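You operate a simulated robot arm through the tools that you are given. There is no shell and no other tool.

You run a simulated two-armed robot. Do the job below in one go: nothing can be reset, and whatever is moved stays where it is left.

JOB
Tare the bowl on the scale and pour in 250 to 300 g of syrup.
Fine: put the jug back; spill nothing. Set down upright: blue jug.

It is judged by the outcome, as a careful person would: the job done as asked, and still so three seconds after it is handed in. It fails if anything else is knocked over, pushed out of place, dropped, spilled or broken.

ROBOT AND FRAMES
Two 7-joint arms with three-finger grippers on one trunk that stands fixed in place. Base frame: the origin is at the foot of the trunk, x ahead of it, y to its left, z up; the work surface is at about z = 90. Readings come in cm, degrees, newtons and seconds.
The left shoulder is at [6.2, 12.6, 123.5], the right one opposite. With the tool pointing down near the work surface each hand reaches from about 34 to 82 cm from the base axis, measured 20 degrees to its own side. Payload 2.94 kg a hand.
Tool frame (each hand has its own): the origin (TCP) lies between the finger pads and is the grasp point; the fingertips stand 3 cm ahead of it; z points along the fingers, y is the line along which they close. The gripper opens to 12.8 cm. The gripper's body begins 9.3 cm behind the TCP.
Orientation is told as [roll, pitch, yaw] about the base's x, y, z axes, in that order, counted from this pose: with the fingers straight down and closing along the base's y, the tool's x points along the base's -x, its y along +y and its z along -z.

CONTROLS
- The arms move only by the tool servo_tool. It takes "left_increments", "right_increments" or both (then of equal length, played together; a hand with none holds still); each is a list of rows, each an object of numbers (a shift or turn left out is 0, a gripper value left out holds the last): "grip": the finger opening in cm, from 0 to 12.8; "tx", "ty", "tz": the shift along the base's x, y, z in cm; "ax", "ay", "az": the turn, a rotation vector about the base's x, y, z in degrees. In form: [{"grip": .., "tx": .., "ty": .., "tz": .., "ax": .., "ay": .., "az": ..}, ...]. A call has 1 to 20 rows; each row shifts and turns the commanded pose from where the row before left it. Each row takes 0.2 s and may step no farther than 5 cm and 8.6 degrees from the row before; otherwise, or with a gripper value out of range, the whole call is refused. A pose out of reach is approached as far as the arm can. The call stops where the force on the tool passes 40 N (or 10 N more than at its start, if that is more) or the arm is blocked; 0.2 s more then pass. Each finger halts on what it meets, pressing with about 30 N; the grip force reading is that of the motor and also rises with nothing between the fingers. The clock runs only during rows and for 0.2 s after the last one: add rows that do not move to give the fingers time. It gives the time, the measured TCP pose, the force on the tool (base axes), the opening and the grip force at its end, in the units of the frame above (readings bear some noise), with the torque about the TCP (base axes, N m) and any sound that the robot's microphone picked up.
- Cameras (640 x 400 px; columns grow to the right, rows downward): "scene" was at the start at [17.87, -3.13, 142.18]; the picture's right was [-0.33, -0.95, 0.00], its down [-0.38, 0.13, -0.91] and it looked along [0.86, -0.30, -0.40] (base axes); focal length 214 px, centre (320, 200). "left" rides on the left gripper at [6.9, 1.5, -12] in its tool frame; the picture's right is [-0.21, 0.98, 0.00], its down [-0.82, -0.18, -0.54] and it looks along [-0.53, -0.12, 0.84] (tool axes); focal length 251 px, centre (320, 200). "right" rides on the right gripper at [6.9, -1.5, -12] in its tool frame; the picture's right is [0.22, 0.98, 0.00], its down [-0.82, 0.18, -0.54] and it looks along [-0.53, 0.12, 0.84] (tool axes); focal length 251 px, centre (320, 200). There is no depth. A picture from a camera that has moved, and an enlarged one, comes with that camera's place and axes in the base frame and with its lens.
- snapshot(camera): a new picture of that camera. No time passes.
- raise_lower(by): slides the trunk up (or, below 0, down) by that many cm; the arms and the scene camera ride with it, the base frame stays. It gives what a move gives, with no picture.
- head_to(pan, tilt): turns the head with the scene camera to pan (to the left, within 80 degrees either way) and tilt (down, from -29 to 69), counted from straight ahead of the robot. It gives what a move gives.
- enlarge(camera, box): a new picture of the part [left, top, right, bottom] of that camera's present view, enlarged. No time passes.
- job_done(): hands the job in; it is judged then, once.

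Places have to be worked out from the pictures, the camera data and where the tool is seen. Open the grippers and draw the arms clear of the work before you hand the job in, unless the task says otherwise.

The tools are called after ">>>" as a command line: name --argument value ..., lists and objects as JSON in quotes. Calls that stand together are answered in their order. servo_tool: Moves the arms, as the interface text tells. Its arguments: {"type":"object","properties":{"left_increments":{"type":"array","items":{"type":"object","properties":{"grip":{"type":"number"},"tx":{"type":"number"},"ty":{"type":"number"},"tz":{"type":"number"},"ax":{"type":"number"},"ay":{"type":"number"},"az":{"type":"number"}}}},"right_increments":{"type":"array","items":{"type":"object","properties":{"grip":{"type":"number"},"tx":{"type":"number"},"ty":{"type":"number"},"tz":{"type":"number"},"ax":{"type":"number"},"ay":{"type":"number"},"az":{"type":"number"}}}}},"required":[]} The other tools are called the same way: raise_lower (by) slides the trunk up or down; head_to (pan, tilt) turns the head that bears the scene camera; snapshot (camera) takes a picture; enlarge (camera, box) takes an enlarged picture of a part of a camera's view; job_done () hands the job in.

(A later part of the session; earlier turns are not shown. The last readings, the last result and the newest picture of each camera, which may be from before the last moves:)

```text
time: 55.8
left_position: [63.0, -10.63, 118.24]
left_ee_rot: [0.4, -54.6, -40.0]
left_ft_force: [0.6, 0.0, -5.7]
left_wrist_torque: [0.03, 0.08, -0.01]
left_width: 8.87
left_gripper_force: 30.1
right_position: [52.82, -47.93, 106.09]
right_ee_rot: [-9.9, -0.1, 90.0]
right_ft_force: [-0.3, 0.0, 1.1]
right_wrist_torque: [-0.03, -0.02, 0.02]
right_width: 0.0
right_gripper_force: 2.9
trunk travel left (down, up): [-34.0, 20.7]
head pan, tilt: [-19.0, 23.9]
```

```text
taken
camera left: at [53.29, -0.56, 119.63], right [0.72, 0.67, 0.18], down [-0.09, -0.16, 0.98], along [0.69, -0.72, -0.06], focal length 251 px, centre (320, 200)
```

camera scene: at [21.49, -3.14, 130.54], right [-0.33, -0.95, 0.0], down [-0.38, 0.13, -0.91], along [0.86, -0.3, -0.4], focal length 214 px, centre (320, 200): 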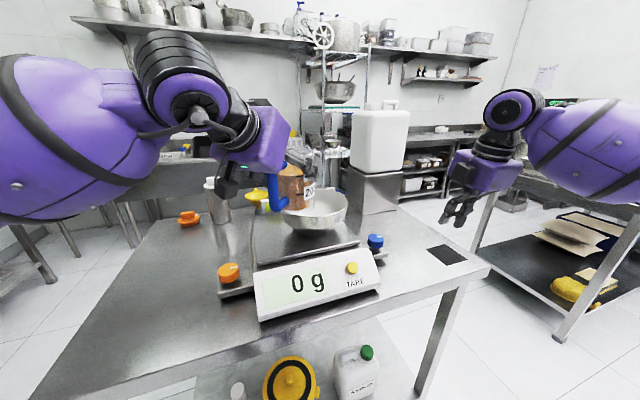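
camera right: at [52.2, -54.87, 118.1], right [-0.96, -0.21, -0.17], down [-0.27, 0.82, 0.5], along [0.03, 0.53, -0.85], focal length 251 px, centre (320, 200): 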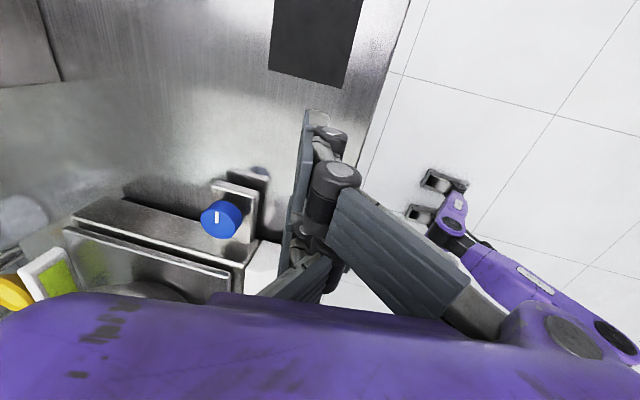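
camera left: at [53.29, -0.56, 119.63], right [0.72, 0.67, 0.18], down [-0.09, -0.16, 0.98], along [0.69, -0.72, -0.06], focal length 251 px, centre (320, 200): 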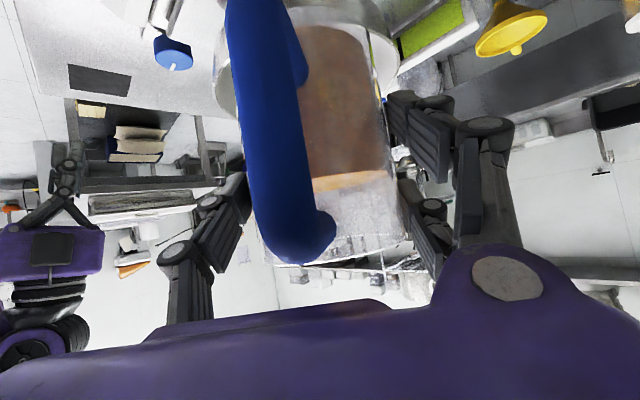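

The display is visible and still 0 g; the jug is in place above the bowl's near-left side. To get a good side view of the lip and bowl I tilt the right hand so its camera looks toward +y.

>>> servo_tool --right_increments '[{"ax": 7.5, "tz": 1.2}, {"ax": 7.5, "tz": 1.2}, {"ax": 7.5, "tz": 1.2}, {"ax": 7.5, "tz": 1.2}, {"ax": 7.5, "tz": 1.2}, {"ax": 4, "tz": 1}, {}]'

>>> snapshot --camera "right"

>>> enlarge --camera "scene" --box '[200, 120, 380, 260]'

```text
time: 57.4
left_position: [63.01, -10.71, 118.25]
left_ee_rot: [0.4, -54.7, -40.0]
left_ft_force: [0.2, 0.1, -5.2]
left_wrist_torque: [0.01, 0.04, 0.0]
left_width: 8.88
left_gripper_force: 30.6
right_position: [52.81, -47.8, 113.1]
right_ee_rot: [-9.9, -41.6, 89.8]
right_ft_force: [0.2, 0.3, -1.0]
right_wrist_torque: [0.02, -0.02, 0.03]
right_width: 0.0
right_gripper_force: 3.1
trunk travel left (down, up): [-34.0, 20.7]
head pan, tilt: [-19.0, 23.9]
```

```text
taken
camera right: at [52.17, -61.1, 117.52], right [-0.96, -0.05, -0.27], down [-0.27, 0.28, 0.92], along [0.03, 0.96, -0.28], focal length 251 px, centre (320, 200)
```

right: 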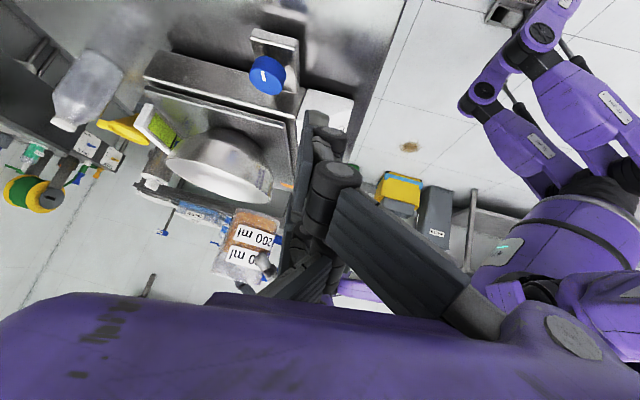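

```text
2.86 times, centred on (290, 190) of scene
camera zoom: at [21.5, -3.14, 130.54], right [-0.33, -0.95, 0.0], down [-0.38, 0.13, -0.91], along [0.86, -0.3, -0.4], focal length 613 px, centre (406, 229)
```

zoom: 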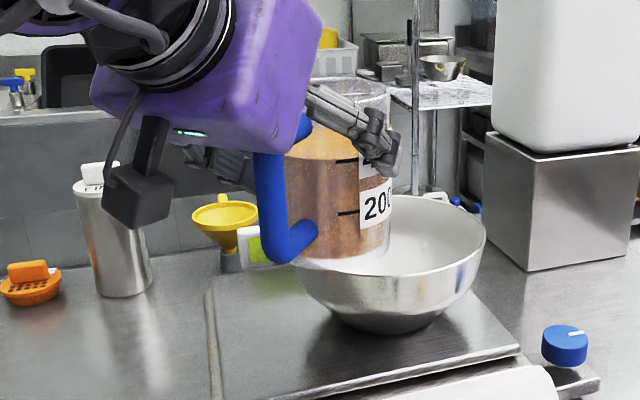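

The side view shows jug and bowl (upside down). I enlarge it to measure the lip against the bowl.

>>> enlarge --camera "right" --box '[140, 90, 320, 300]'

```text
1.90 times, centred on (230, 195) of right
camera zoom: at [52.17, -61.1, 117.52], right [-0.96, -0.05, -0.27], down [-0.27, 0.28, 0.92], along [0.03, 0.96, -0.28], focal length 479 px, centre (491, 210)
```

zoom: 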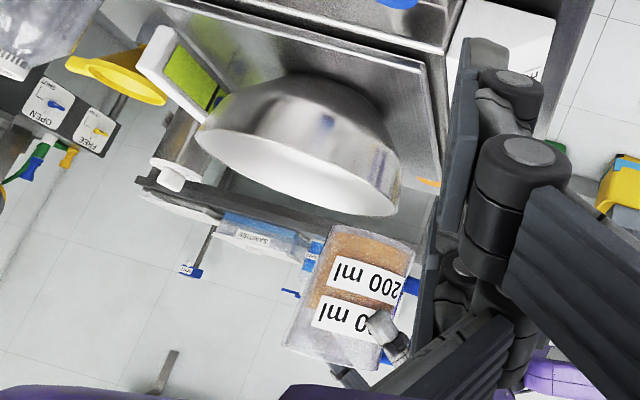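

The measurements agree: bowl rim at z ≈ 106.4 centred near (72, −18.9), jug bottom at ≈ 109.6. I begin tilting: 24° about the horizontal axis across the heading, lowering slightly.

>>> servo_tool --left_increments '[{"ax": 1.93, "ay": 2.3}, {"ax": 2.57, "ay": 3.06}, {"ax": 2.57, "ay": 3.06}, {"ax": 2.57, "ay": 3.06}, {"ax": 2.57, "ay": 3.06, "tz": -0.3}, {"ax": 2.57, "ay": 3.06, "tz": -0.5}, {"ax": 0.64, "ay": 0.77, "tz": -0.5}, {}, {}]'

>>> snapshot --camera "scene"

>>> enlarge --camera "scene" --box '[200, 120, 380, 260]'

>>> enlarge --camera "right" --box '[140, 90, 320, 300]'

```text
time: 59.4
left_position: [62.78, -10.65, 117.27]
left_ee_rot: [0.4, -30.8, -40.0]
left_ft_force: [-4.6, 6.2, 10.7]
left_wrist_torque: [0.33, 0.17, 0.05]
left_width: 8.85
left_gripper_force: 29.6
right_position: [52.54, -47.76, 113.17]
right_ee_rot: [-10.1, -41.6, 90.0]
right_ft_force: [-0.4, -0.5, -0.8]
right_wrist_torque: [-0.01, -0.01, -0.04]
right_width: 0.0
right_gripper_force: 3.1
trunk travel left (down, up): [-34.0, 20.7]
head pan, tilt: [-19.0, 23.9]
```

```text
taken
camera scene: at [21.27, -3.03, 130.59], right [-0.33, -0.95, 0.0], down [-0.38, 0.13, -0.92], along [0.87, -0.3, -0.4], focal length 214 px, centre (320, 200)
```

scene: 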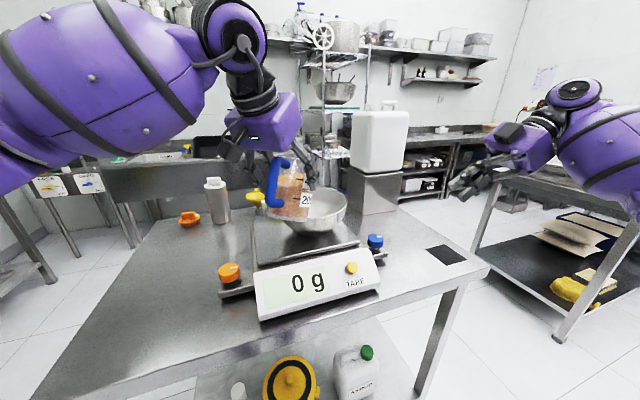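

```text
2.86 times, centred on (290, 190) of scene
camera zoom: at [21.27, -3.03, 130.59], right [-0.33, -0.95, 0.0], down [-0.38, 0.13, -0.92], along [0.87, -0.3, -0.4], focal length 613 px, centre (406, 229)
```

zoom: 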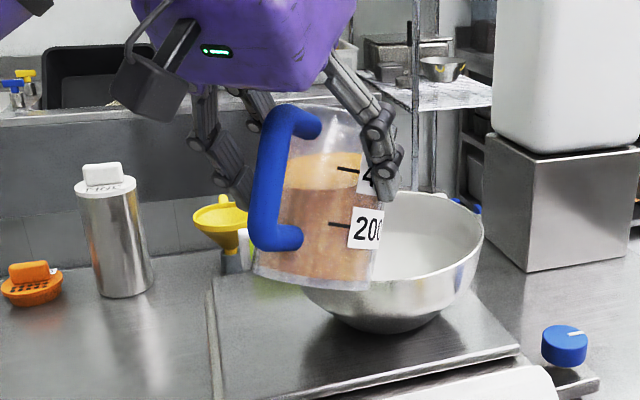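

```text
1.90 times, centred on (230, 195) of right
camera zoom: at [51.96, -61.0, 117.68], right [-0.96, -0.05, -0.27], down [-0.27, 0.28, 0.92], along [0.03, 0.96, -0.29], focal length 479 px, centre (491, 210)
```

zoom: 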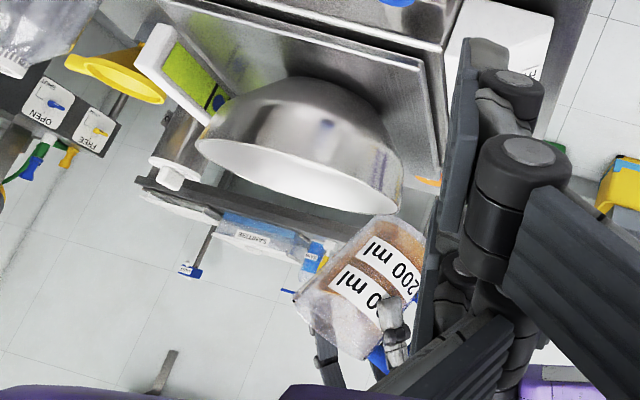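

The force reading (+16 N upward change) shows that the jug's lower front edge is touching the bowl rim. I stop and lift straight back and up right away.

>>> servo_tool --left_increments '[{"tx": -0.3, "ty": 0.25, "tz": 1}, {"tx": -0.3, "ty": 0.25, "tz": 1}, {"tz": 0.5}, {}]'

>>> snapshot --camera "scene"

>>> enlarge --camera "scene" --box '[200, 120, 380, 260]'

>>> enlarge --camera "right" --box '[140, 90, 320, 300]'

```text
time: 60.4
left_position: [62.19, -10.32, 119.57]
left_ee_rot: [0.5, -30.6, -40.0]
left_ft_force: [0.4, 1.2, -5.5]
left_wrist_torque: [-0.03, -0.06, 0.01]
left_width: 8.88
left_gripper_force: 30.3
right_position: [52.73, -47.92, 113.17]
right_ee_rot: [-10.0, -41.5, 89.8]
right_ft_force: [0.6, -0.3, 0.5]
right_wrist_torque: [-0.01, -0.02, -0.01]
right_width: 0.0
right_gripper_force: 2.9
trunk travel left (down, up): [-34.0, 20.7]
head pan, tilt: [-19.0, 23.9]
```

```text
taken
camera scene: at [21.45, -3.12, 130.55], right [-0.33, -0.95, 0.0], down [-0.38, 0.13, -0.91], along [0.86, -0.3, -0.4], focal length 214 px, centre (320, 200)
```

scene: 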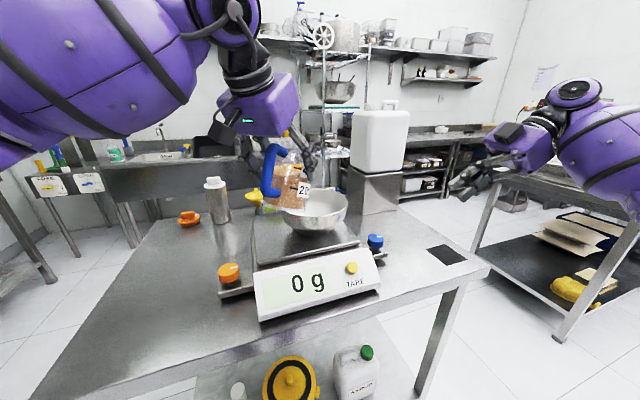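

```text
2.86 times, centred on (290, 190) of scene
camera zoom: at [21.45, -3.12, 130.55], right [-0.33, -0.95, 0.0], down [-0.38, 0.13, -0.91], along [0.86, -0.3, -0.4], focal length 613 px, centre (406, 229)
```

zoom: 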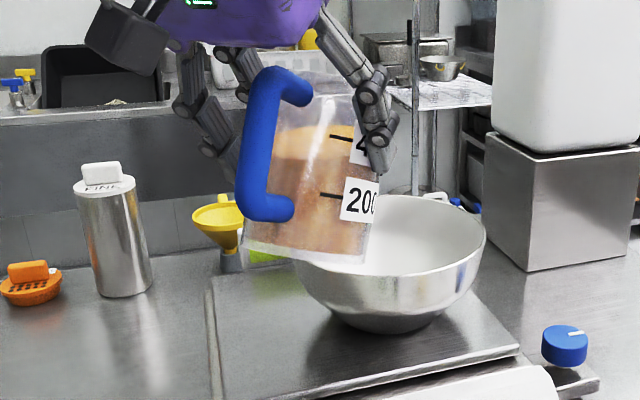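

```text
1.90 times, centred on (230, 195) of right
camera zoom: at [52.12, -61.08, 117.55], right [-0.96, -0.05, -0.27], down [-0.27, 0.28, 0.92], along [0.03, 0.96, -0.29], focal length 479 px, centre (491, 210)
```

zoom: 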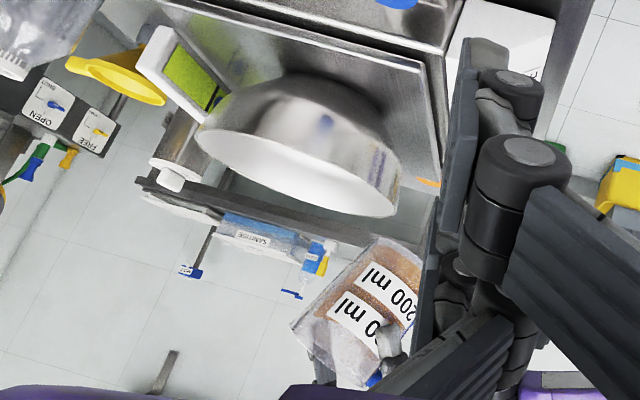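

The bowl did not move and the load is back to the jug's weight alone. I tilt 6° more at this height, so the jug's bottom swings back clear of the rim, then lower to about 116 while watching force.

>>> servo_tool --left_increments '[{"ax": 1.93, "ay": 2.3}, {"ax": 1.93, "ay": 2.3}, {}, {"tz": -0.6}, {"tz": -0.9}, {"tz": -0.9}, {"tz": -0.8}, {"tz": -0.4}, {}]'

>>> snapshot --camera "scene"

>>> enlarge --camera "scene" --box '[200, 120, 380, 260]'

>>> enlarge --camera "right" --box '[140, 90, 320, 300]'

>>> snapshot --camera "left"

```text
time: 62.4
left_position: [62.25, -10.16, 115.83]
left_ee_rot: [0.4, -24.6, -40.0]
left_ft_force: [0.3, -0.3, -4.9]
left_wrist_torque: [-0.08, -0.07, -0.01]
left_width: 8.85
left_gripper_force: 29.8
right_position: [52.77, -47.9, 113.11]
right_ee_rot: [-9.9, -41.5, 89.9]
right_ft_force: [0.5, -0.7, 0.7]
right_wrist_torque: [0.0, -0.02, -0.01]
right_width: 0.03
right_gripper_force: 3.5
trunk travel left (down, up): [-34.0, 20.7]
head pan, tilt: [-19.0, 23.9]
```

```text
taken
camera scene: at [21.48, -3.14, 130.55], right [-0.33, -0.95, 0.0], down [-0.38, 0.13, -0.91], along [0.86, -0.3, -0.4], focal length 214 px, centre (320, 200)
```

scene: 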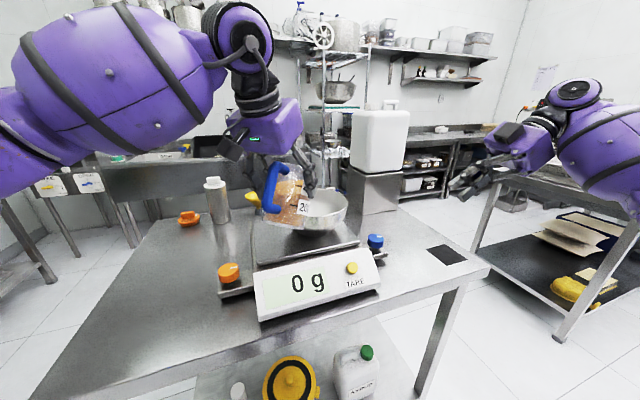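

```text
2.86 times, centred on (290, 190) of scene
camera zoom: at [21.48, -3.14, 130.55], right [-0.33, -0.95, 0.0], down [-0.38, 0.13, -0.91], along [0.86, -0.3, -0.4], focal length 613 px, centre (406, 229)
```

zoom: 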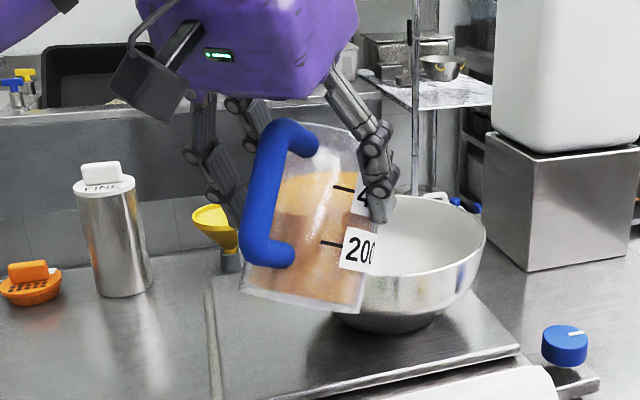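

```text
1.90 times, centred on (230, 195) of right
camera zoom: at [52.15, -61.1, 117.53], right [-0.96, -0.05, -0.27], down [-0.27, 0.28, 0.92], along [0.03, 0.96, -0.28], focal length 479 px, centre (491, 210)
```

zoom: 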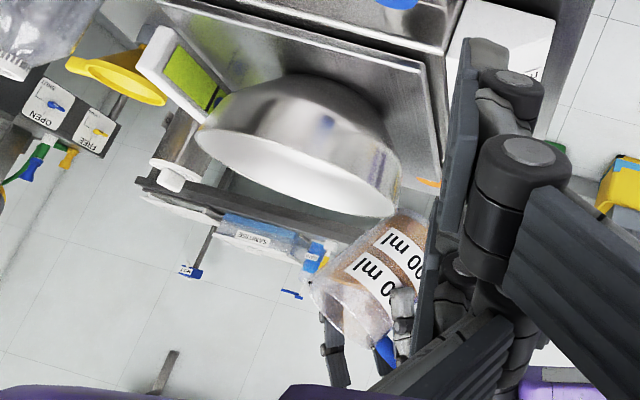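

```text
taken
camera left: at [54.57, -1.67, 123.97], right [0.77, 0.62, 0.1], down [0.28, -0.48, 0.83], along [0.57, -0.62, -0.55], focal length 251 px, centre (320, 200)
```

left: 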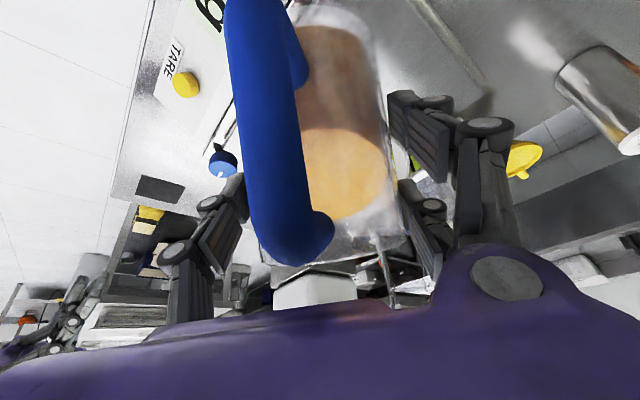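

All is clear: no contact, display 0 g, the lip about 4 cm inside the bowl's rim. I tilt on in small steps to 38°, shifting a little forward, and look after each step.

>>> servo_tool --left_increments '[{"ax": 1.29, "ay": 1.53}, {"ax": 1.29, "ay": 1.53, "tx": 0.2, "ty": -0.16}, {"ax": 1.29, "ay": 1.53, "tx": 0.2, "ty": -0.16}, {"ax": 1.29, "ay": 1.53}, {}, {}]'

>>> enlarge --camera "scene" --box '[220, 140, 400, 320]'

>>> enlarge --camera "right" --box '[140, 90, 320, 300]'

```text
time: 63.8
left_position: [62.71, -10.53, 115.91]
left_ee_rot: [0.4, -16.7, -40.1]
left_ft_force: [-0.7, 0.1, -5.1]
left_wrist_torque: [-0.12, -0.11, 0.0]
left_width: 8.85
left_gripper_force: 29.5
right_position: [52.81, -47.85, 113.02]
right_ee_rot: [-9.9, -41.5, 89.9]
right_ft_force: [0.1, 0.0, 0.9]
right_wrist_torque: [0.01, 0.0, 0.02]
right_width: 0.0
right_gripper_force: 2.9
trunk travel left (down, up): [-34.0, 20.7]
head pan, tilt: [-19.0, 23.9]
```

```text
2.22 times, centred on (310, 230) of scene
camera zoom: at [21.49, -3.14, 130.54], right [-0.33, -0.95, 0.0], down [-0.38, 0.13, -0.91], along [0.86, -0.3, -0.4], focal length 477 px, centre (342, 133)
```

zoom: 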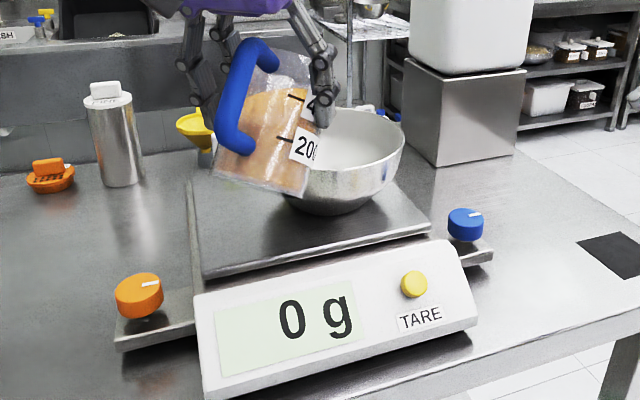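

```text
1.90 times, centred on (230, 195) of right
camera zoom: at [52.15, -61.1, 117.53], right [-0.96, -0.05, -0.27], down [-0.27, 0.28, 0.92], along [0.03, 0.96, -0.28], focal length 479 px, centre (491, 210)
```

zoom: 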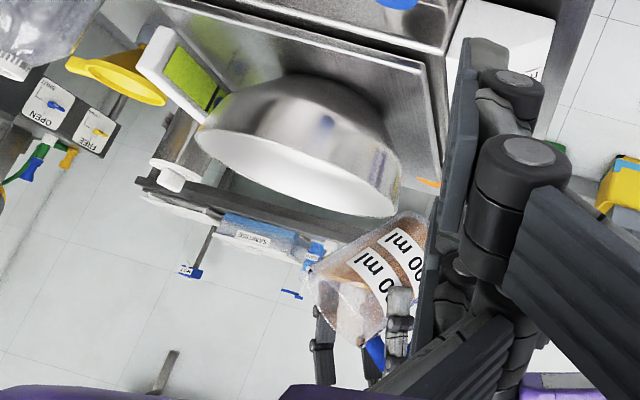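

Still 0 g at 38°. I go on by 2° steps with pauses.

>>> servo_tool --left_increments '[{"ax": 1.29, "ay": 1.53}, {"ax": 1.29, "ay": 1.53}, {}, {}, {}]'

>>> enlarge --camera "scene" --box '[220, 140, 400, 320]'

>>> enlarge --camera "right" --box '[140, 90, 320, 300]'

```text
time: 65.0
left_position: [62.73, -10.45, 115.97]
left_ee_rot: [0.5, -12.6, -40.0]
left_ft_force: [0.2, 0.3, -5.4]
left_wrist_torque: [-0.12, -0.14, -0.03]
left_width: 8.85
left_gripper_force: 30.2
right_position: [52.65, -47.93, 113.13]
right_ee_rot: [-10.0, -41.5, 89.9]
right_ft_force: [0.1, -0.6, -0.6]
right_wrist_torque: [0.01, -0.03, 0.01]
right_width: 0.01
right_gripper_force: 3.0
trunk travel left (down, up): [-34.0, 20.7]
head pan, tilt: [-19.0, 23.9]
```

```text
2.22 times, centred on (310, 230) of scene
camera zoom: at [21.49, -3.13, 130.54], right [-0.33, -0.95, 0.0], down [-0.38, 0.13, -0.91], along [0.86, -0.3, -0.4], focal length 477 px, centre (342, 133)
```

zoom: 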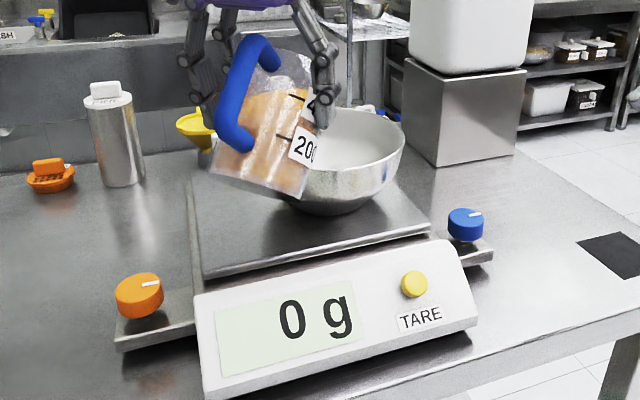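

```text
1.90 times, centred on (230, 195) of right
camera zoom: at [52.15, -61.09, 117.53], right [-0.96, -0.05, -0.27], down [-0.27, 0.28, 0.92], along [0.03, 0.96, -0.29], focal length 479 px, centre (491, 210)
```

zoom: 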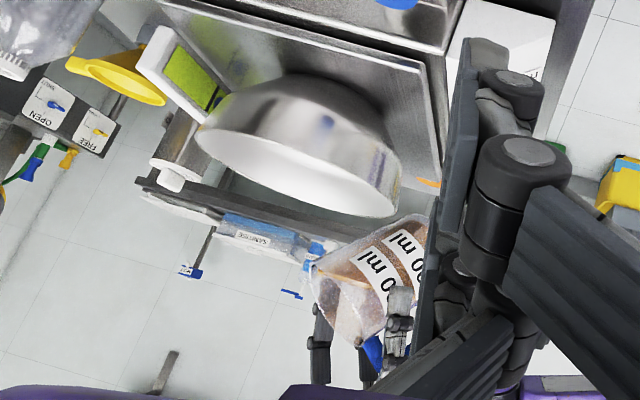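

Still nothing at 42°. Another 2° + 2° with pauses.

>>> servo_tool --left_increments '[{"ax": 1.29, "ay": 1.53}, {}, {"ax": 1.29, "ay": 1.53}, {}, {}]'

>>> enlarge --camera "scene" --box '[220, 140, 400, 320]'

>>> enlarge --camera "right" --box '[140, 90, 320, 300]'

```text
time: 66.2
left_position: [62.56, -10.55, 115.92]
left_ee_rot: [0.5, -8.6, -40.0]
left_ft_force: [0.5, -0.8, -5.8]
left_wrist_torque: [-0.11, -0.15, 0.0]
left_width: 8.88
left_gripper_force: 29.8
right_position: [52.71, -47.86, 112.95]
right_ee_rot: [-10.0, -41.5, 90.0]
right_ft_force: [0.3, -0.1, 0.6]
right_wrist_torque: [-0.03, -0.02, 0.01]
right_width: 0.02
right_gripper_force: 2.9
trunk travel left (down, up): [-34.0, 20.7]
head pan, tilt: [-19.0, 23.9]
```

```text
2.22 times, centred on (310, 230) of scene
camera zoom: at [21.49, -3.15, 130.54], right [-0.33, -0.95, 0.0], down [-0.38, 0.13, -0.91], along [0.86, -0.3, -0.4], focal length 477 px, centre (342, 133)
```

zoom: 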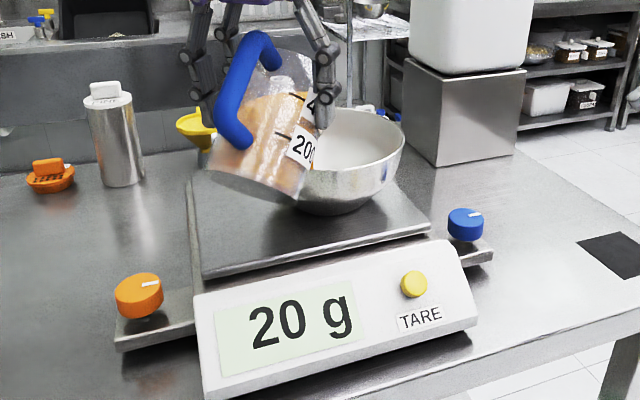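

```text
1.90 times, centred on (230, 195) of right
camera zoom: at [52.15, -61.11, 117.52], right [-0.96, -0.05, -0.27], down [-0.27, 0.28, 0.92], along [0.03, 0.96, -0.28], focal length 479 px, centre (491, 210)
```

zoom: 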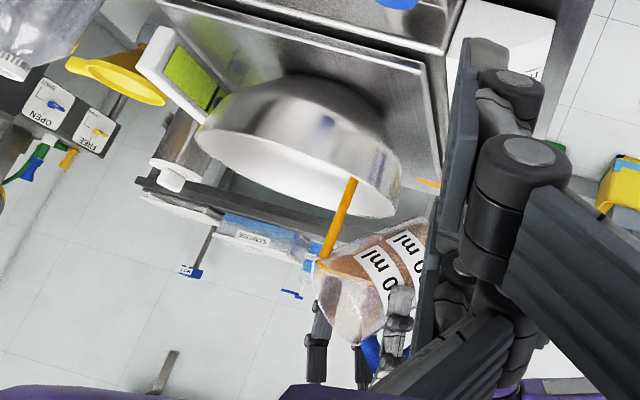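

Pouring has begun cleanly into the bowl: 20 g. I hold this tilt for a moment to learn the flow rate.

>>> servo_tool --left_increments '[{}, {}]'

>>> enlarge --camera "scene" --box '[220, 140, 400, 320]'

>>> enlarge --camera "right" --box '[140, 90, 320, 300]'

```text
time: 66.8
left_position: [62.72, -10.51, 116.01]
left_ee_rot: [0.5, -8.6, -39.9]
left_ft_force: [0.4, -0.2, -5.3]
left_wrist_torque: [-0.13, -0.12, 0.01]
left_width: 8.84
left_gripper_force: 30.6
right_position: [52.84, -47.93, 113.17]
right_ee_rot: [-9.9, -41.5, 89.9]
right_ft_force: [-0.5, 0.9, -0.2]
right_wrist_torque: [0.03, -0.02, 0.02]
right_width: 0.0
right_gripper_force: 2.9
trunk travel left (down, up): [-34.0, 20.7]
head pan, tilt: [-19.0, 23.9]
```

```text
2.22 times, centred on (310, 230) of scene
camera zoom: at [21.49, -3.14, 130.54], right [-0.33, -0.95, 0.0], down [-0.38, 0.13, -0.91], along [0.86, -0.3, -0.4], focal length 477 px, centre (342, 133)
```

zoom: 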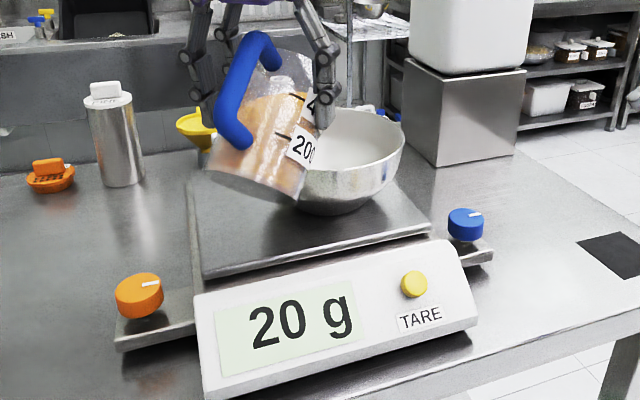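

```text
1.90 times, centred on (230, 195) of right
camera zoom: at [52.15, -61.1, 117.53], right [-0.96, -0.05, -0.27], down [-0.27, 0.28, 0.92], along [0.03, 0.96, -0.29], focal length 479 px, centre (491, 210)
```

zoom: 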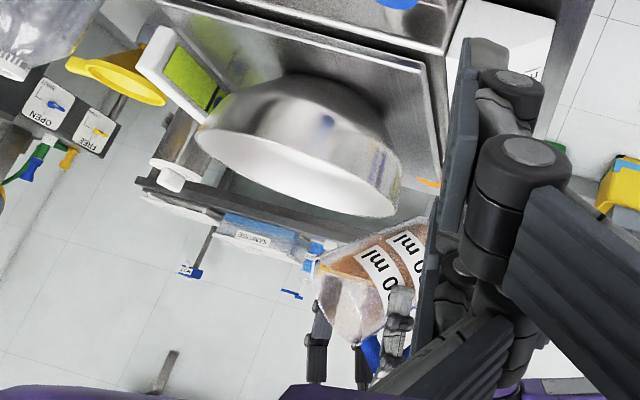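

The flow stops by itself at a given tilt (20 g at 46°), so the amount is controlled by angle. I continue in 2° steps with pauses, shifting slightly forward to keep the lip well inside the bowl.

>>> servo_tool --left_increments '[{"ax": 1.29, "ay": 1.53, "tx": 0.1, "ty": -0.09}, {}, {}, {"ax": 1.29, "ay": 1.53, "tx": 0.1, "ty": -0.09}, {}, {}, {}, {}]'

>>> enlarge --camera "scene" --box '[220, 140, 400, 320]'

>>> enlarge --camera "right" --box '[140, 90, 320, 300]'

```text
time: 68.6
left_position: [63.02, -10.63, 116.03]
left_ee_rot: [0.5, -4.7, -40.1]
left_ft_force: [-0.8, 0.4, -5.8]
left_wrist_torque: [-0.13, -0.15, 0.02]
left_width: 8.84
left_gripper_force: 29.6
right_position: [52.82, -47.77, 113.17]
right_ee_rot: [-9.9, -41.5, 89.8]
right_ft_force: [0.1, 1.5, -0.4]
right_wrist_torque: [0.0, -0.01, 0.0]
right_width: 0.01
right_gripper_force: 2.9
trunk travel left (down, up): [-34.0, 20.7]
head pan, tilt: [-19.0, 23.9]
```

```text
2.22 times, centred on (310, 230) of scene
camera zoom: at [21.48, -3.14, 130.54], right [-0.33, -0.95, 0.0], down [-0.38, 0.13, -0.91], along [0.86, -0.3, -0.4], focal length 477 px, centre (342, 133)
```

zoom: 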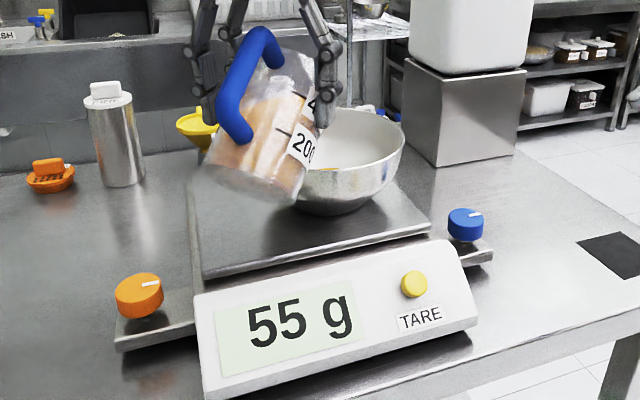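

```text
1.90 times, centred on (230, 195) of right
camera zoom: at [52.15, -61.1, 117.53], right [-0.96, -0.05, -0.27], down [-0.27, 0.28, 0.92], along [0.03, 0.96, -0.28], focal length 479 px, centre (491, 210)
```

zoom: 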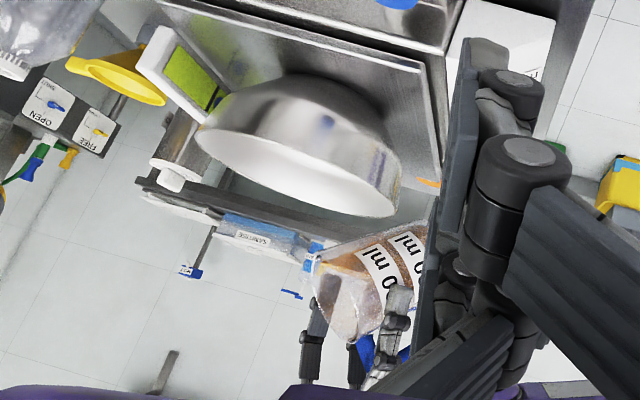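

50° gives 55 g (about 9 g per degree). I continue to 56° in 2° steps.

>>> servo_tool --left_increments '[{"ax": 1.29, "ay": 1.53, "tx": 0.1, "ty": -0.09}, {}, {}, {"ax": 1.29, "ay": 1.53, "tx": 0.1, "ty": -0.09}, {}, {}, {"ax": 1.29, "ay": 1.53, "tx": 0.1, "ty": -0.09}, {}, {}, {}, {}]'

>>> enlarge --camera "scene" --box '[220, 140, 400, 320]'

>>> enlarge --camera "right" --box '[140, 90, 320, 300]'

```text
time: 71.0
left_position: [63.11, -10.95, 115.91]
left_ee_rot: [0.5, 1.3, -39.9]
left_ft_force: [0.1, -0.6, -4.0]
left_wrist_torque: [-0.11, -0.13, 0.0]
left_width: 8.83
left_gripper_force: 30.7
right_position: [52.79, -47.86, 113.06]
right_ee_rot: [-10.0, -41.6, 89.9]
right_ft_force: [0.1, -0.1, -0.1]
right_wrist_torque: [-0.03, 0.02, 0.0]
right_width: 0.0
right_gripper_force: 3.3
trunk travel left (down, up): [-34.0, 20.7]
head pan, tilt: [-19.0, 23.9]
```

```text
2.22 times, centred on (310, 230) of scene
camera zoom: at [21.47, -3.14, 130.55], right [-0.33, -0.95, 0.0], down [-0.38, 0.13, -0.91], along [0.86, -0.3, -0.4], focal length 477 px, centre (342, 133)
```

zoom: 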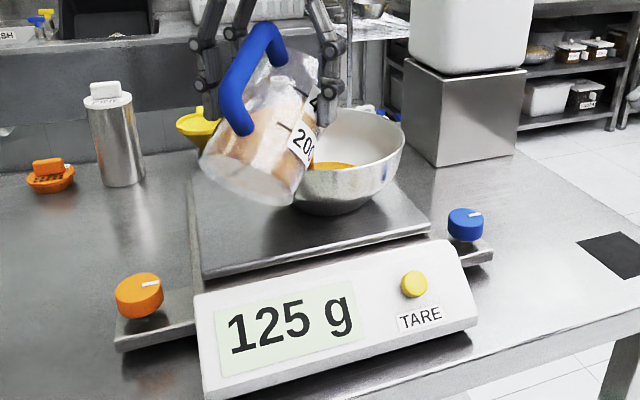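

```text
1.90 times, centred on (230, 195) of right
camera zoom: at [52.14, -61.1, 117.53], right [-0.96, -0.05, -0.27], down [-0.27, 0.28, 0.92], along [0.03, 0.96, -0.29], focal length 479 px, centre (491, 210)
```

zoom: 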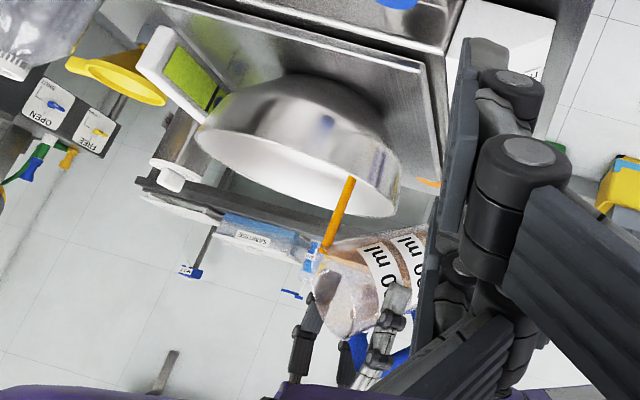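

125 g and still running at 56°. I wait for it to settle.

>>> servo_tool --left_increments '[{}, {}, {}, {}]'

>>> enlarge --camera "scene" --box '[220, 140, 400, 320]'

>>> enlarge --camera "right" --box '[140, 90, 320, 300]'

```text
time: 72.0
left_position: [63.24, -10.91, 116.1]
left_ee_rot: [0.5, 1.4, -40.0]
left_ft_force: [-0.1, 0.2, -4.1]
left_wrist_torque: [-0.1, -0.15, 0.0]
left_width: 8.83
left_gripper_force: 30.0
right_position: [52.84, -48.05, 113.13]
right_ee_rot: [-9.9, -41.6, 89.9]
right_ft_force: [-0.5, 0.5, -0.1]
right_wrist_torque: [0.02, -0.01, 0.05]
right_width: 0.0
right_gripper_force: 3.0
trunk travel left (down, up): [-34.0, 20.7]
head pan, tilt: [-19.0, 23.9]
```

```text
2.22 times, centred on (310, 230) of scene
camera zoom: at [21.48, -3.13, 130.55], right [-0.33, -0.95, 0.0], down [-0.38, 0.13, -0.91], along [0.86, -0.3, -0.4], focal length 477 px, centre (342, 133)
```

zoom: 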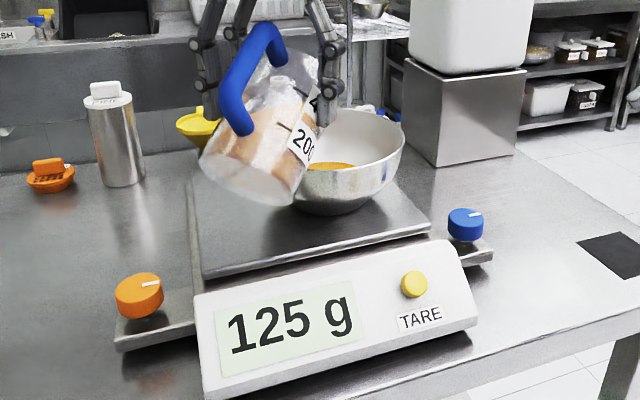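

```text
1.90 times, centred on (230, 195) of right
camera zoom: at [52.14, -61.09, 117.53], right [-0.96, -0.05, -0.27], down [-0.27, 0.28, 0.92], along [0.03, 0.96, -0.29], focal length 479 px, centre (491, 210)
```

zoom: 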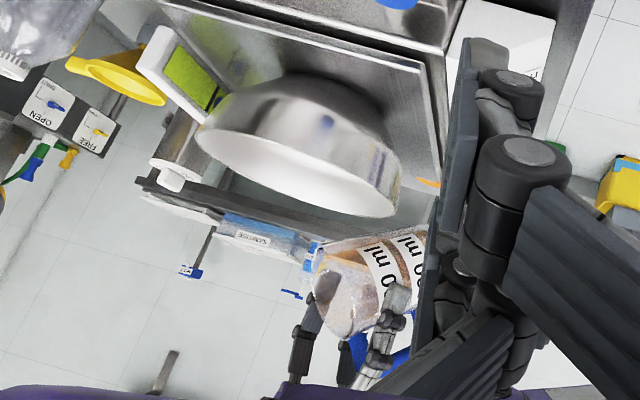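

Settled at 125 g at 56° (about 12 g per degree). I go three more 2° steps to 62°.

>>> servo_tool --left_increments '[{"ax": 1.29, "ay": 1.53, "tx": 0.1, "ty": -0.09}, {}, {}, {"ax": 1.29, "ay": 1.53, "tx": 0.1, "ty": -0.09}, {}, {}, {"ax": 1.29, "ay": 1.53, "tx": 0.1, "ty": -0.09}, {}, {}, {}, {}, {}]'

>>> enlarge --camera "scene" --box '[220, 140, 400, 320]'

>>> enlarge --camera "right" --box '[140, 90, 320, 300]'

```text
time: 74.6
left_position: [63.46, -11.23, 115.83]
left_ee_rot: [0.5, 7.3, -40.0]
left_ft_force: [-0.1, 0.3, -3.3]
left_wrist_torque: [-0.12, -0.1, 0.01]
left_width: 8.82
left_gripper_force: 30.2
right_position: [52.88, -47.79, 113.07]
right_ee_rot: [-9.9, -41.6, 90.0]
right_ft_force: [0.1, 1.1, -0.8]
right_wrist_torque: [0.03, 0.0, 0.03]
right_width: 0.02
right_gripper_force: 3.2
trunk travel left (down, up): [-34.0, 20.7]
head pan, tilt: [-19.0, 23.9]
```

```text
2.22 times, centred on (310, 230) of scene
camera zoom: at [21.47, -3.13, 130.55], right [-0.33, -0.95, 0.0], down [-0.38, 0.13, -0.91], along [0.86, -0.3, -0.4], focal length 477 px, centre (342, 133)
```

zoom: 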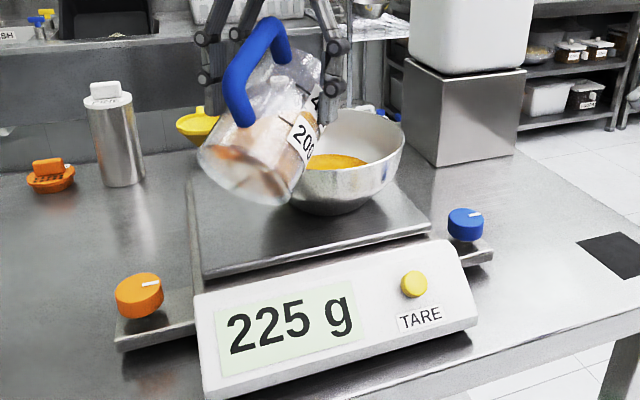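

```text
1.90 times, centred on (230, 195) of right
camera zoom: at [52.14, -61.09, 117.54], right [-0.96, -0.05, -0.27], down [-0.27, 0.28, 0.92], along [0.03, 0.96, -0.29], focal length 479 px, centre (491, 210)
```

zoom: 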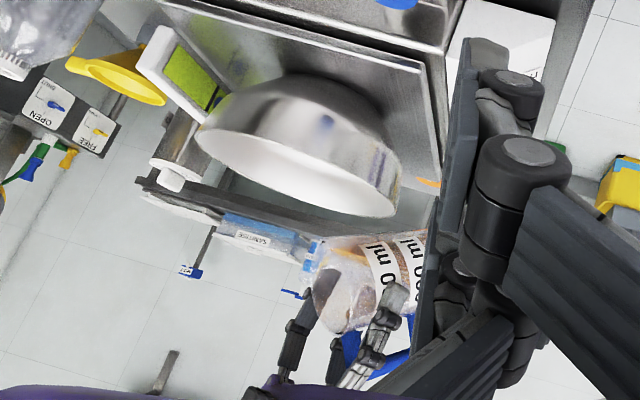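

225 g at 62°, stream stopped (about 17 g per degree now). I add 1.5° and let it settle.

>>> servo_tool --left_increments '[{"ax": 0.96, "ay": 1.15, "tx": 0.07, "ty": -0.06}, {}, {}, {}, {}, {}, {}]'

>>> enlarge --camera "scene" --box '[220, 140, 400, 320]'

>>> enlarge --camera "right" --box '[140, 90, 320, 300]'

```text
time: 76.2
left_position: [63.58, -11.22, 115.92]
left_ee_rot: [0.5, 9.0, -40.0]
left_ft_force: [-0.4, 0.5, -3.5]
left_wrist_torque: [-0.1, -0.1, 0.02]
left_width: 8.84
left_gripper_force: 30.6
right_position: [52.72, -47.93, 113.12]
right_ee_rot: [-9.9, -41.5, 89.9]
right_ft_force: [-0.3, 0.2, 0.1]
right_wrist_torque: [-0.02, 0.06, 0.03]
right_width: 0.0
right_gripper_force: 3.2
trunk travel left (down, up): [-34.0, 20.7]
head pan, tilt: [-19.0, 23.9]
```

```text
2.22 times, centred on (310, 230) of scene
camera zoom: at [21.47, -3.13, 130.55], right [-0.33, -0.95, 0.0], down [-0.38, 0.13, -0.91], along [0.86, -0.3, -0.4], focal length 477 px, centre (342, 133)
```

zoom: 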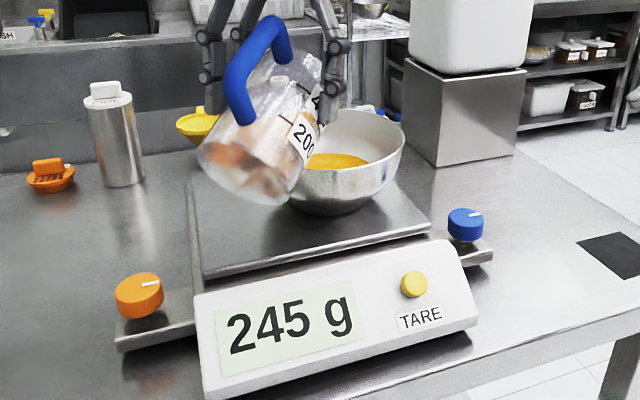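

```text
1.90 times, centred on (230, 195) of right
camera zoom: at [52.14, -61.09, 117.54], right [-0.96, -0.05, -0.27], down [-0.27, 0.28, 0.92], along [0.03, 0.96, -0.29], focal length 479 px, centre (491, 210)
```

zoom: 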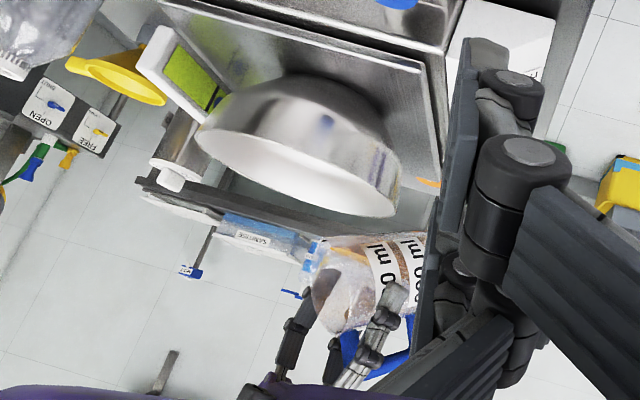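

245 g. I add 1.8° more, aiming at about 272 g.

>>> servo_tool --left_increments '[{"ax": 1.16, "ay": 1.38, "tx": 0.08, "ty": -0.07}, {}, {}, {}, {}, {}, {}]'

>>> enlarge --camera "scene" --box '[220, 140, 400, 320]'

>>> enlarge --camera "right" --box '[140, 90, 320, 300]'

```text
time: 77.8
left_position: [63.63, -11.41, 115.85]
left_ee_rot: [0.5, 10.6, -40.0]
left_ft_force: [0.1, 0.1, -3.3]
left_wrist_torque: [-0.09, -0.12, -0.02]
left_width: 8.81
left_gripper_force: 30.0
right_position: [52.97, -47.97, 113.19]
right_ee_rot: [-10.0, -41.5, 89.9]
right_ft_force: [-0.2, 0.2, 0.2]
right_wrist_torque: [0.0, 0.0, 0.0]
right_width: 0.02
right_gripper_force: 3.2
trunk travel left (down, up): [-34.0, 20.7]
head pan, tilt: [-19.0, 23.9]
```

```text
2.22 times, centred on (310, 230) of scene
camera zoom: at [21.46, -3.13, 130.55], right [-0.33, -0.95, 0.0], down [-0.38, 0.13, -0.91], along [0.86, -0.3, -0.4], focal length 477 px, centre (342, 133)
```

zoom: 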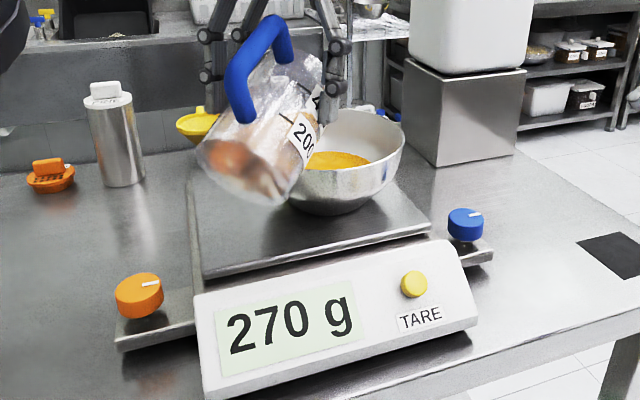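

```text
1.90 times, centred on (230, 195) of right
camera zoom: at [52.14, -61.09, 117.54], right [-0.96, -0.05, -0.27], down [-0.27, 0.28, 0.92], along [0.03, 0.96, -0.29], focal length 479 px, centre (491, 210)
```

zoom: 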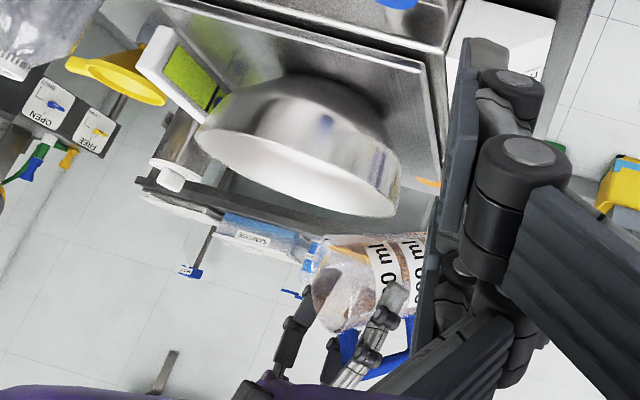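

270 g: right in the range. I now tilt the jug back upright by 65.25°, rising and backing away so its bottom clears the bowl rim.

>>> servo_tool --left_increments '[{"ax": -1.93, "ay": -2.3, "tz": 0.2}, {"ax": -2.57, "ay": -3.06, "tz": 0.3}, {"ax": -2.57, "ay": -3.06, "tz": 0.3}, {"ax": -2.57, "ay": -3.06, "tz": 0.4}, {"ax": -2.57, "ay": -3.06, "tz": 0.5}, {"ax": -2.57, "ay": -3.06, "tz": 0.6, "tx": -0.2, "ty": 0.17}, {"ax": -2.57, "ay": -3.06, "tz": 0.6, "tx": -0.23, "ty": 0.19}, {"ax": -2.57, "ay": -3.06, "tz": 0.6, "tx": -0.23, "ty": 0.19}, {}]'

>>> snapshot --camera "scene"

>>> enlarge --camera "right" --box '[140, 90, 320, 300]'

```text
time: 79.8
left_position: [63.01, -10.88, 119.46]
left_ee_rot: [0.5, -20.3, -39.9]
left_ft_force: [-0.7, 0.0, -2.9]
left_wrist_torque: [-0.05, -0.06, 0.01]
left_width: 8.84
left_gripper_force: 30.0
right_position: [52.9, -47.98, 113.0]
right_ee_rot: [-9.9, -41.4, 89.9]
right_ft_force: [0.6, 0.2, -0.4]
right_wrist_torque: [0.03, 0.01, -0.02]
right_width: 0.0
right_gripper_force: 3.2
trunk travel left (down, up): [-34.0, 20.7]
head pan, tilt: [-19.0, 23.9]
```

```text
taken
camera scene: at [21.48, -3.17, 130.54], right [-0.33, -0.95, 0.0], down [-0.38, 0.13, -0.91], along [0.86, -0.3, -0.4], focal length 214 px, centre (320, 200)
```

scene: 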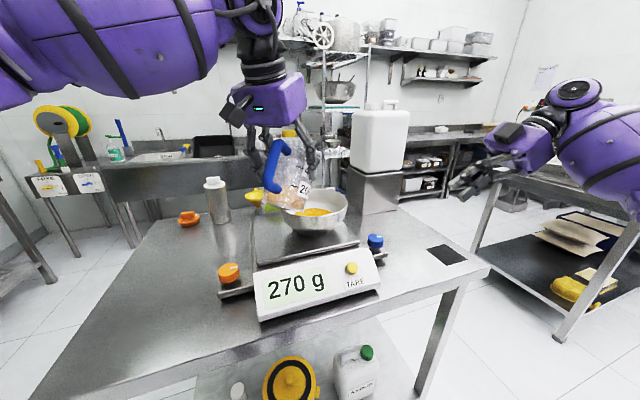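

```text
1.90 times, centred on (230, 195) of right
camera zoom: at [52.15, -61.13, 117.51], right [-0.96, -0.05, -0.27], down [-0.27, 0.28, 0.92], along [0.03, 0.96, -0.28], focal length 479 px, centre (491, 210)
```

zoom: 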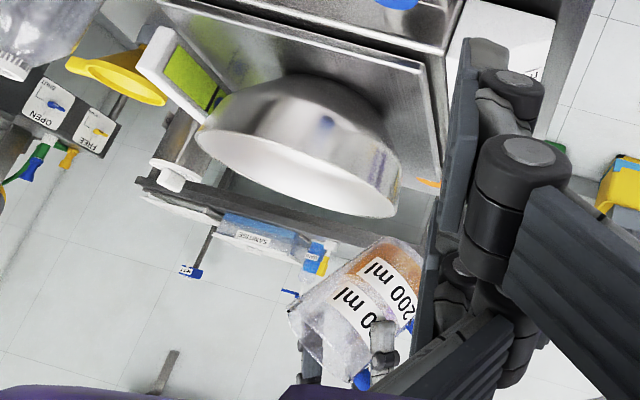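

No drip, 270 g stands. I bring it fully upright while rising and backing off.

>>> servo_tool --left_increments '[{"ax": -1.93, "ay": -2.3, "tz": 0.6, "tx": -0.15, "ty": 0.13}, {"ax": -2.57, "ay": -3.06, "tz": 0.6, "tx": -0.23, "ty": 0.19}, {"ax": -2.57, "ay": -3.06, "tz": 0.6, "tx": -0.23, "ty": 0.19}, {"ax": -2.57, "ay": -3.06, "tz": 0.4, "tx": -0.23, "ty": 0.19}, {"ax": -2.57, "ay": -3.06, "tz": 0.2, "tx": -0.23, "ty": 0.19}, {"ax": -2.57, "ay": -3.06, "tx": -0.23, "ty": 0.19}, {"ax": -2.57, "ay": -3.06}, {"ax": -2.57, "ay": -3.06}, {"ax": -2.15, "ay": -2.56}, {}, {}]'

>>> snapshot --camera "scene"

>>> snapshot --camera "left"

```text
time: 82.2
left_position: [61.65, -9.75, 121.77]
left_ee_rot: [0.5, -54.6, -39.9]
left_ft_force: [0.2, -0.3, -3.3]
left_wrist_torque: [0.01, 0.05, 0.0]
left_width: 8.82
left_gripper_force: 30.0
right_position: [52.85, -47.86, 113.22]
right_ee_rot: [-9.9, -41.5, 89.9]
right_ft_force: [-0.2, -0.6, -0.3]
right_wrist_torque: [0.03, 0.01, -0.01]
right_width: 0.0
right_gripper_force: 2.6
trunk travel left (down, up): [-34.0, 20.7]
head pan, tilt: [-19.0, 23.9]
```

```text
taken
camera scene: at [21.47, -3.12, 130.55], right [-0.33, -0.95, 0.0], down [-0.38, 0.13, -0.91], along [0.86, -0.3, -0.4], focal length 214 px, centre (320, 200)
```

scene: 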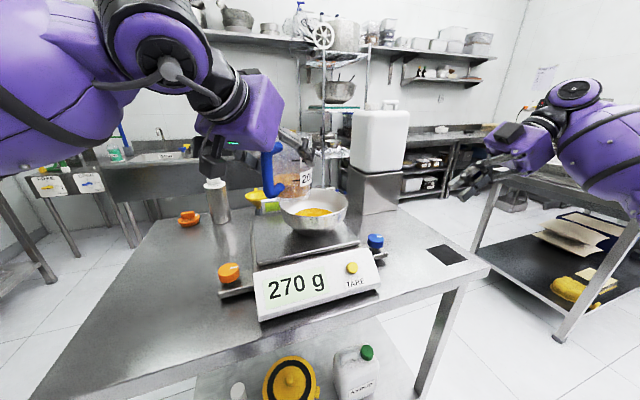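

```text
taken
camera left: at [52.03, 0.4, 123.16], right [0.72, 0.67, 0.18], down [-0.09, -0.16, 0.98], along [0.69, -0.72, -0.06], focal length 251 px, centre (320, 200)
```

left: 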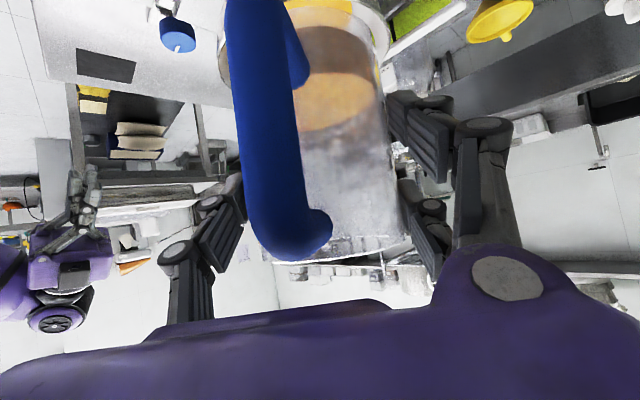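

Upright and steady, 270 g on the display. I carry the jug back along the same path to above its original place, turning it back by 43°.

>>> servo_tool --left_increments '[{"ty": 0.5, "tx": 0.16, "az": 1.5}, {"ty": 1.0, "tx": 0.16, "az": 2.1}, {"ty": 1.3, "tx": 0.16, "az": 2.2}, {"ty": 1.53, "tx": 0.16, "az": 2.2}, {"ty": 1.53, "tx": 0.16, "az": 2.2}, {"ty": 1.53, "tx": 0.16, "az": 2.2}, {"ty": 1.53, "tx": 0.16, "az": 2.2}, {"ty": 1.53, "tx": 0.16, "az": 2.2}, {"ty": 1.53, "tx": 0.16, "az": 2.2}, {"ty": 1.53, "tx": 0.16, "az": 2.2}, {"ty": 1.53, "tx": 0.16, "az": 2.2}, {"ty": 1.53, "tx": 0.16, "az": 2.2}, {"ty": 1.53, "tx": 0.16, "az": 2.2}, {"ty": 1.53, "tx": 0.16, "az": 2.2}, {"ty": 1.53, "tx": 0.16, "az": 2.2}, {"ty": 1.53, "tx": 0.16, "az": 2.2}, {"ty": 1.53, "tx": 0.16, "az": 2.2}, {"ty": 1.3, "tx": 0.16, "az": 2.2}, {"ty": 0.7, "tx": 0.16, "az": 2.1}, {"ty": 0.1, "tx": 0.16, "az": 2.2}]'

>>> snapshot --camera "scene"

```text
time: 86.4
left_position: [64.89, 16.63, 121.86]
left_ee_rot: [0.5, -54.6, 3.2]
left_ft_force: [-0.3, 0.6, -2.3]
left_wrist_torque: [0.01, 0.04, 0.01]
left_width: 8.7
left_gripper_force: 30.4
right_position: [52.76, -47.92, 113.0]
right_ee_rot: [-9.9, -41.5, 89.9]
right_ft_force: [0.3, 0.1, 0.2]
right_wrist_torque: [0.06, 0.0, 0.0]
right_width: 0.0
right_gripper_force: 3.1
trunk travel left (down, up): [-34.0, 20.7]
head pan, tilt: [-19.0, 23.9]
```

```text
taken
camera scene: at [21.48, -3.14, 130.54], right [-0.33, -0.95, 0.0], down [-0.38, 0.13, -0.91], along [0.86, -0.3, -0.4], focal length 214 px, centre (320, 200)
```

scene: 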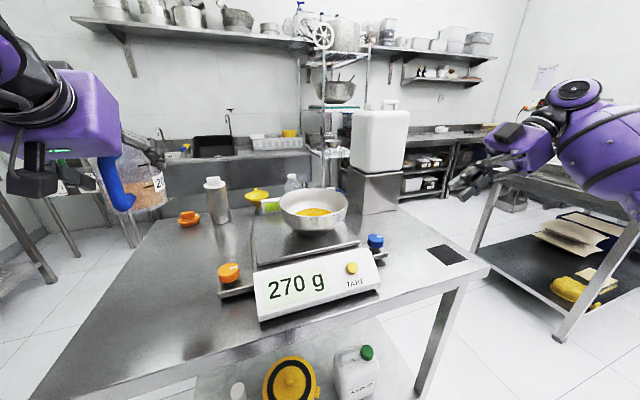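

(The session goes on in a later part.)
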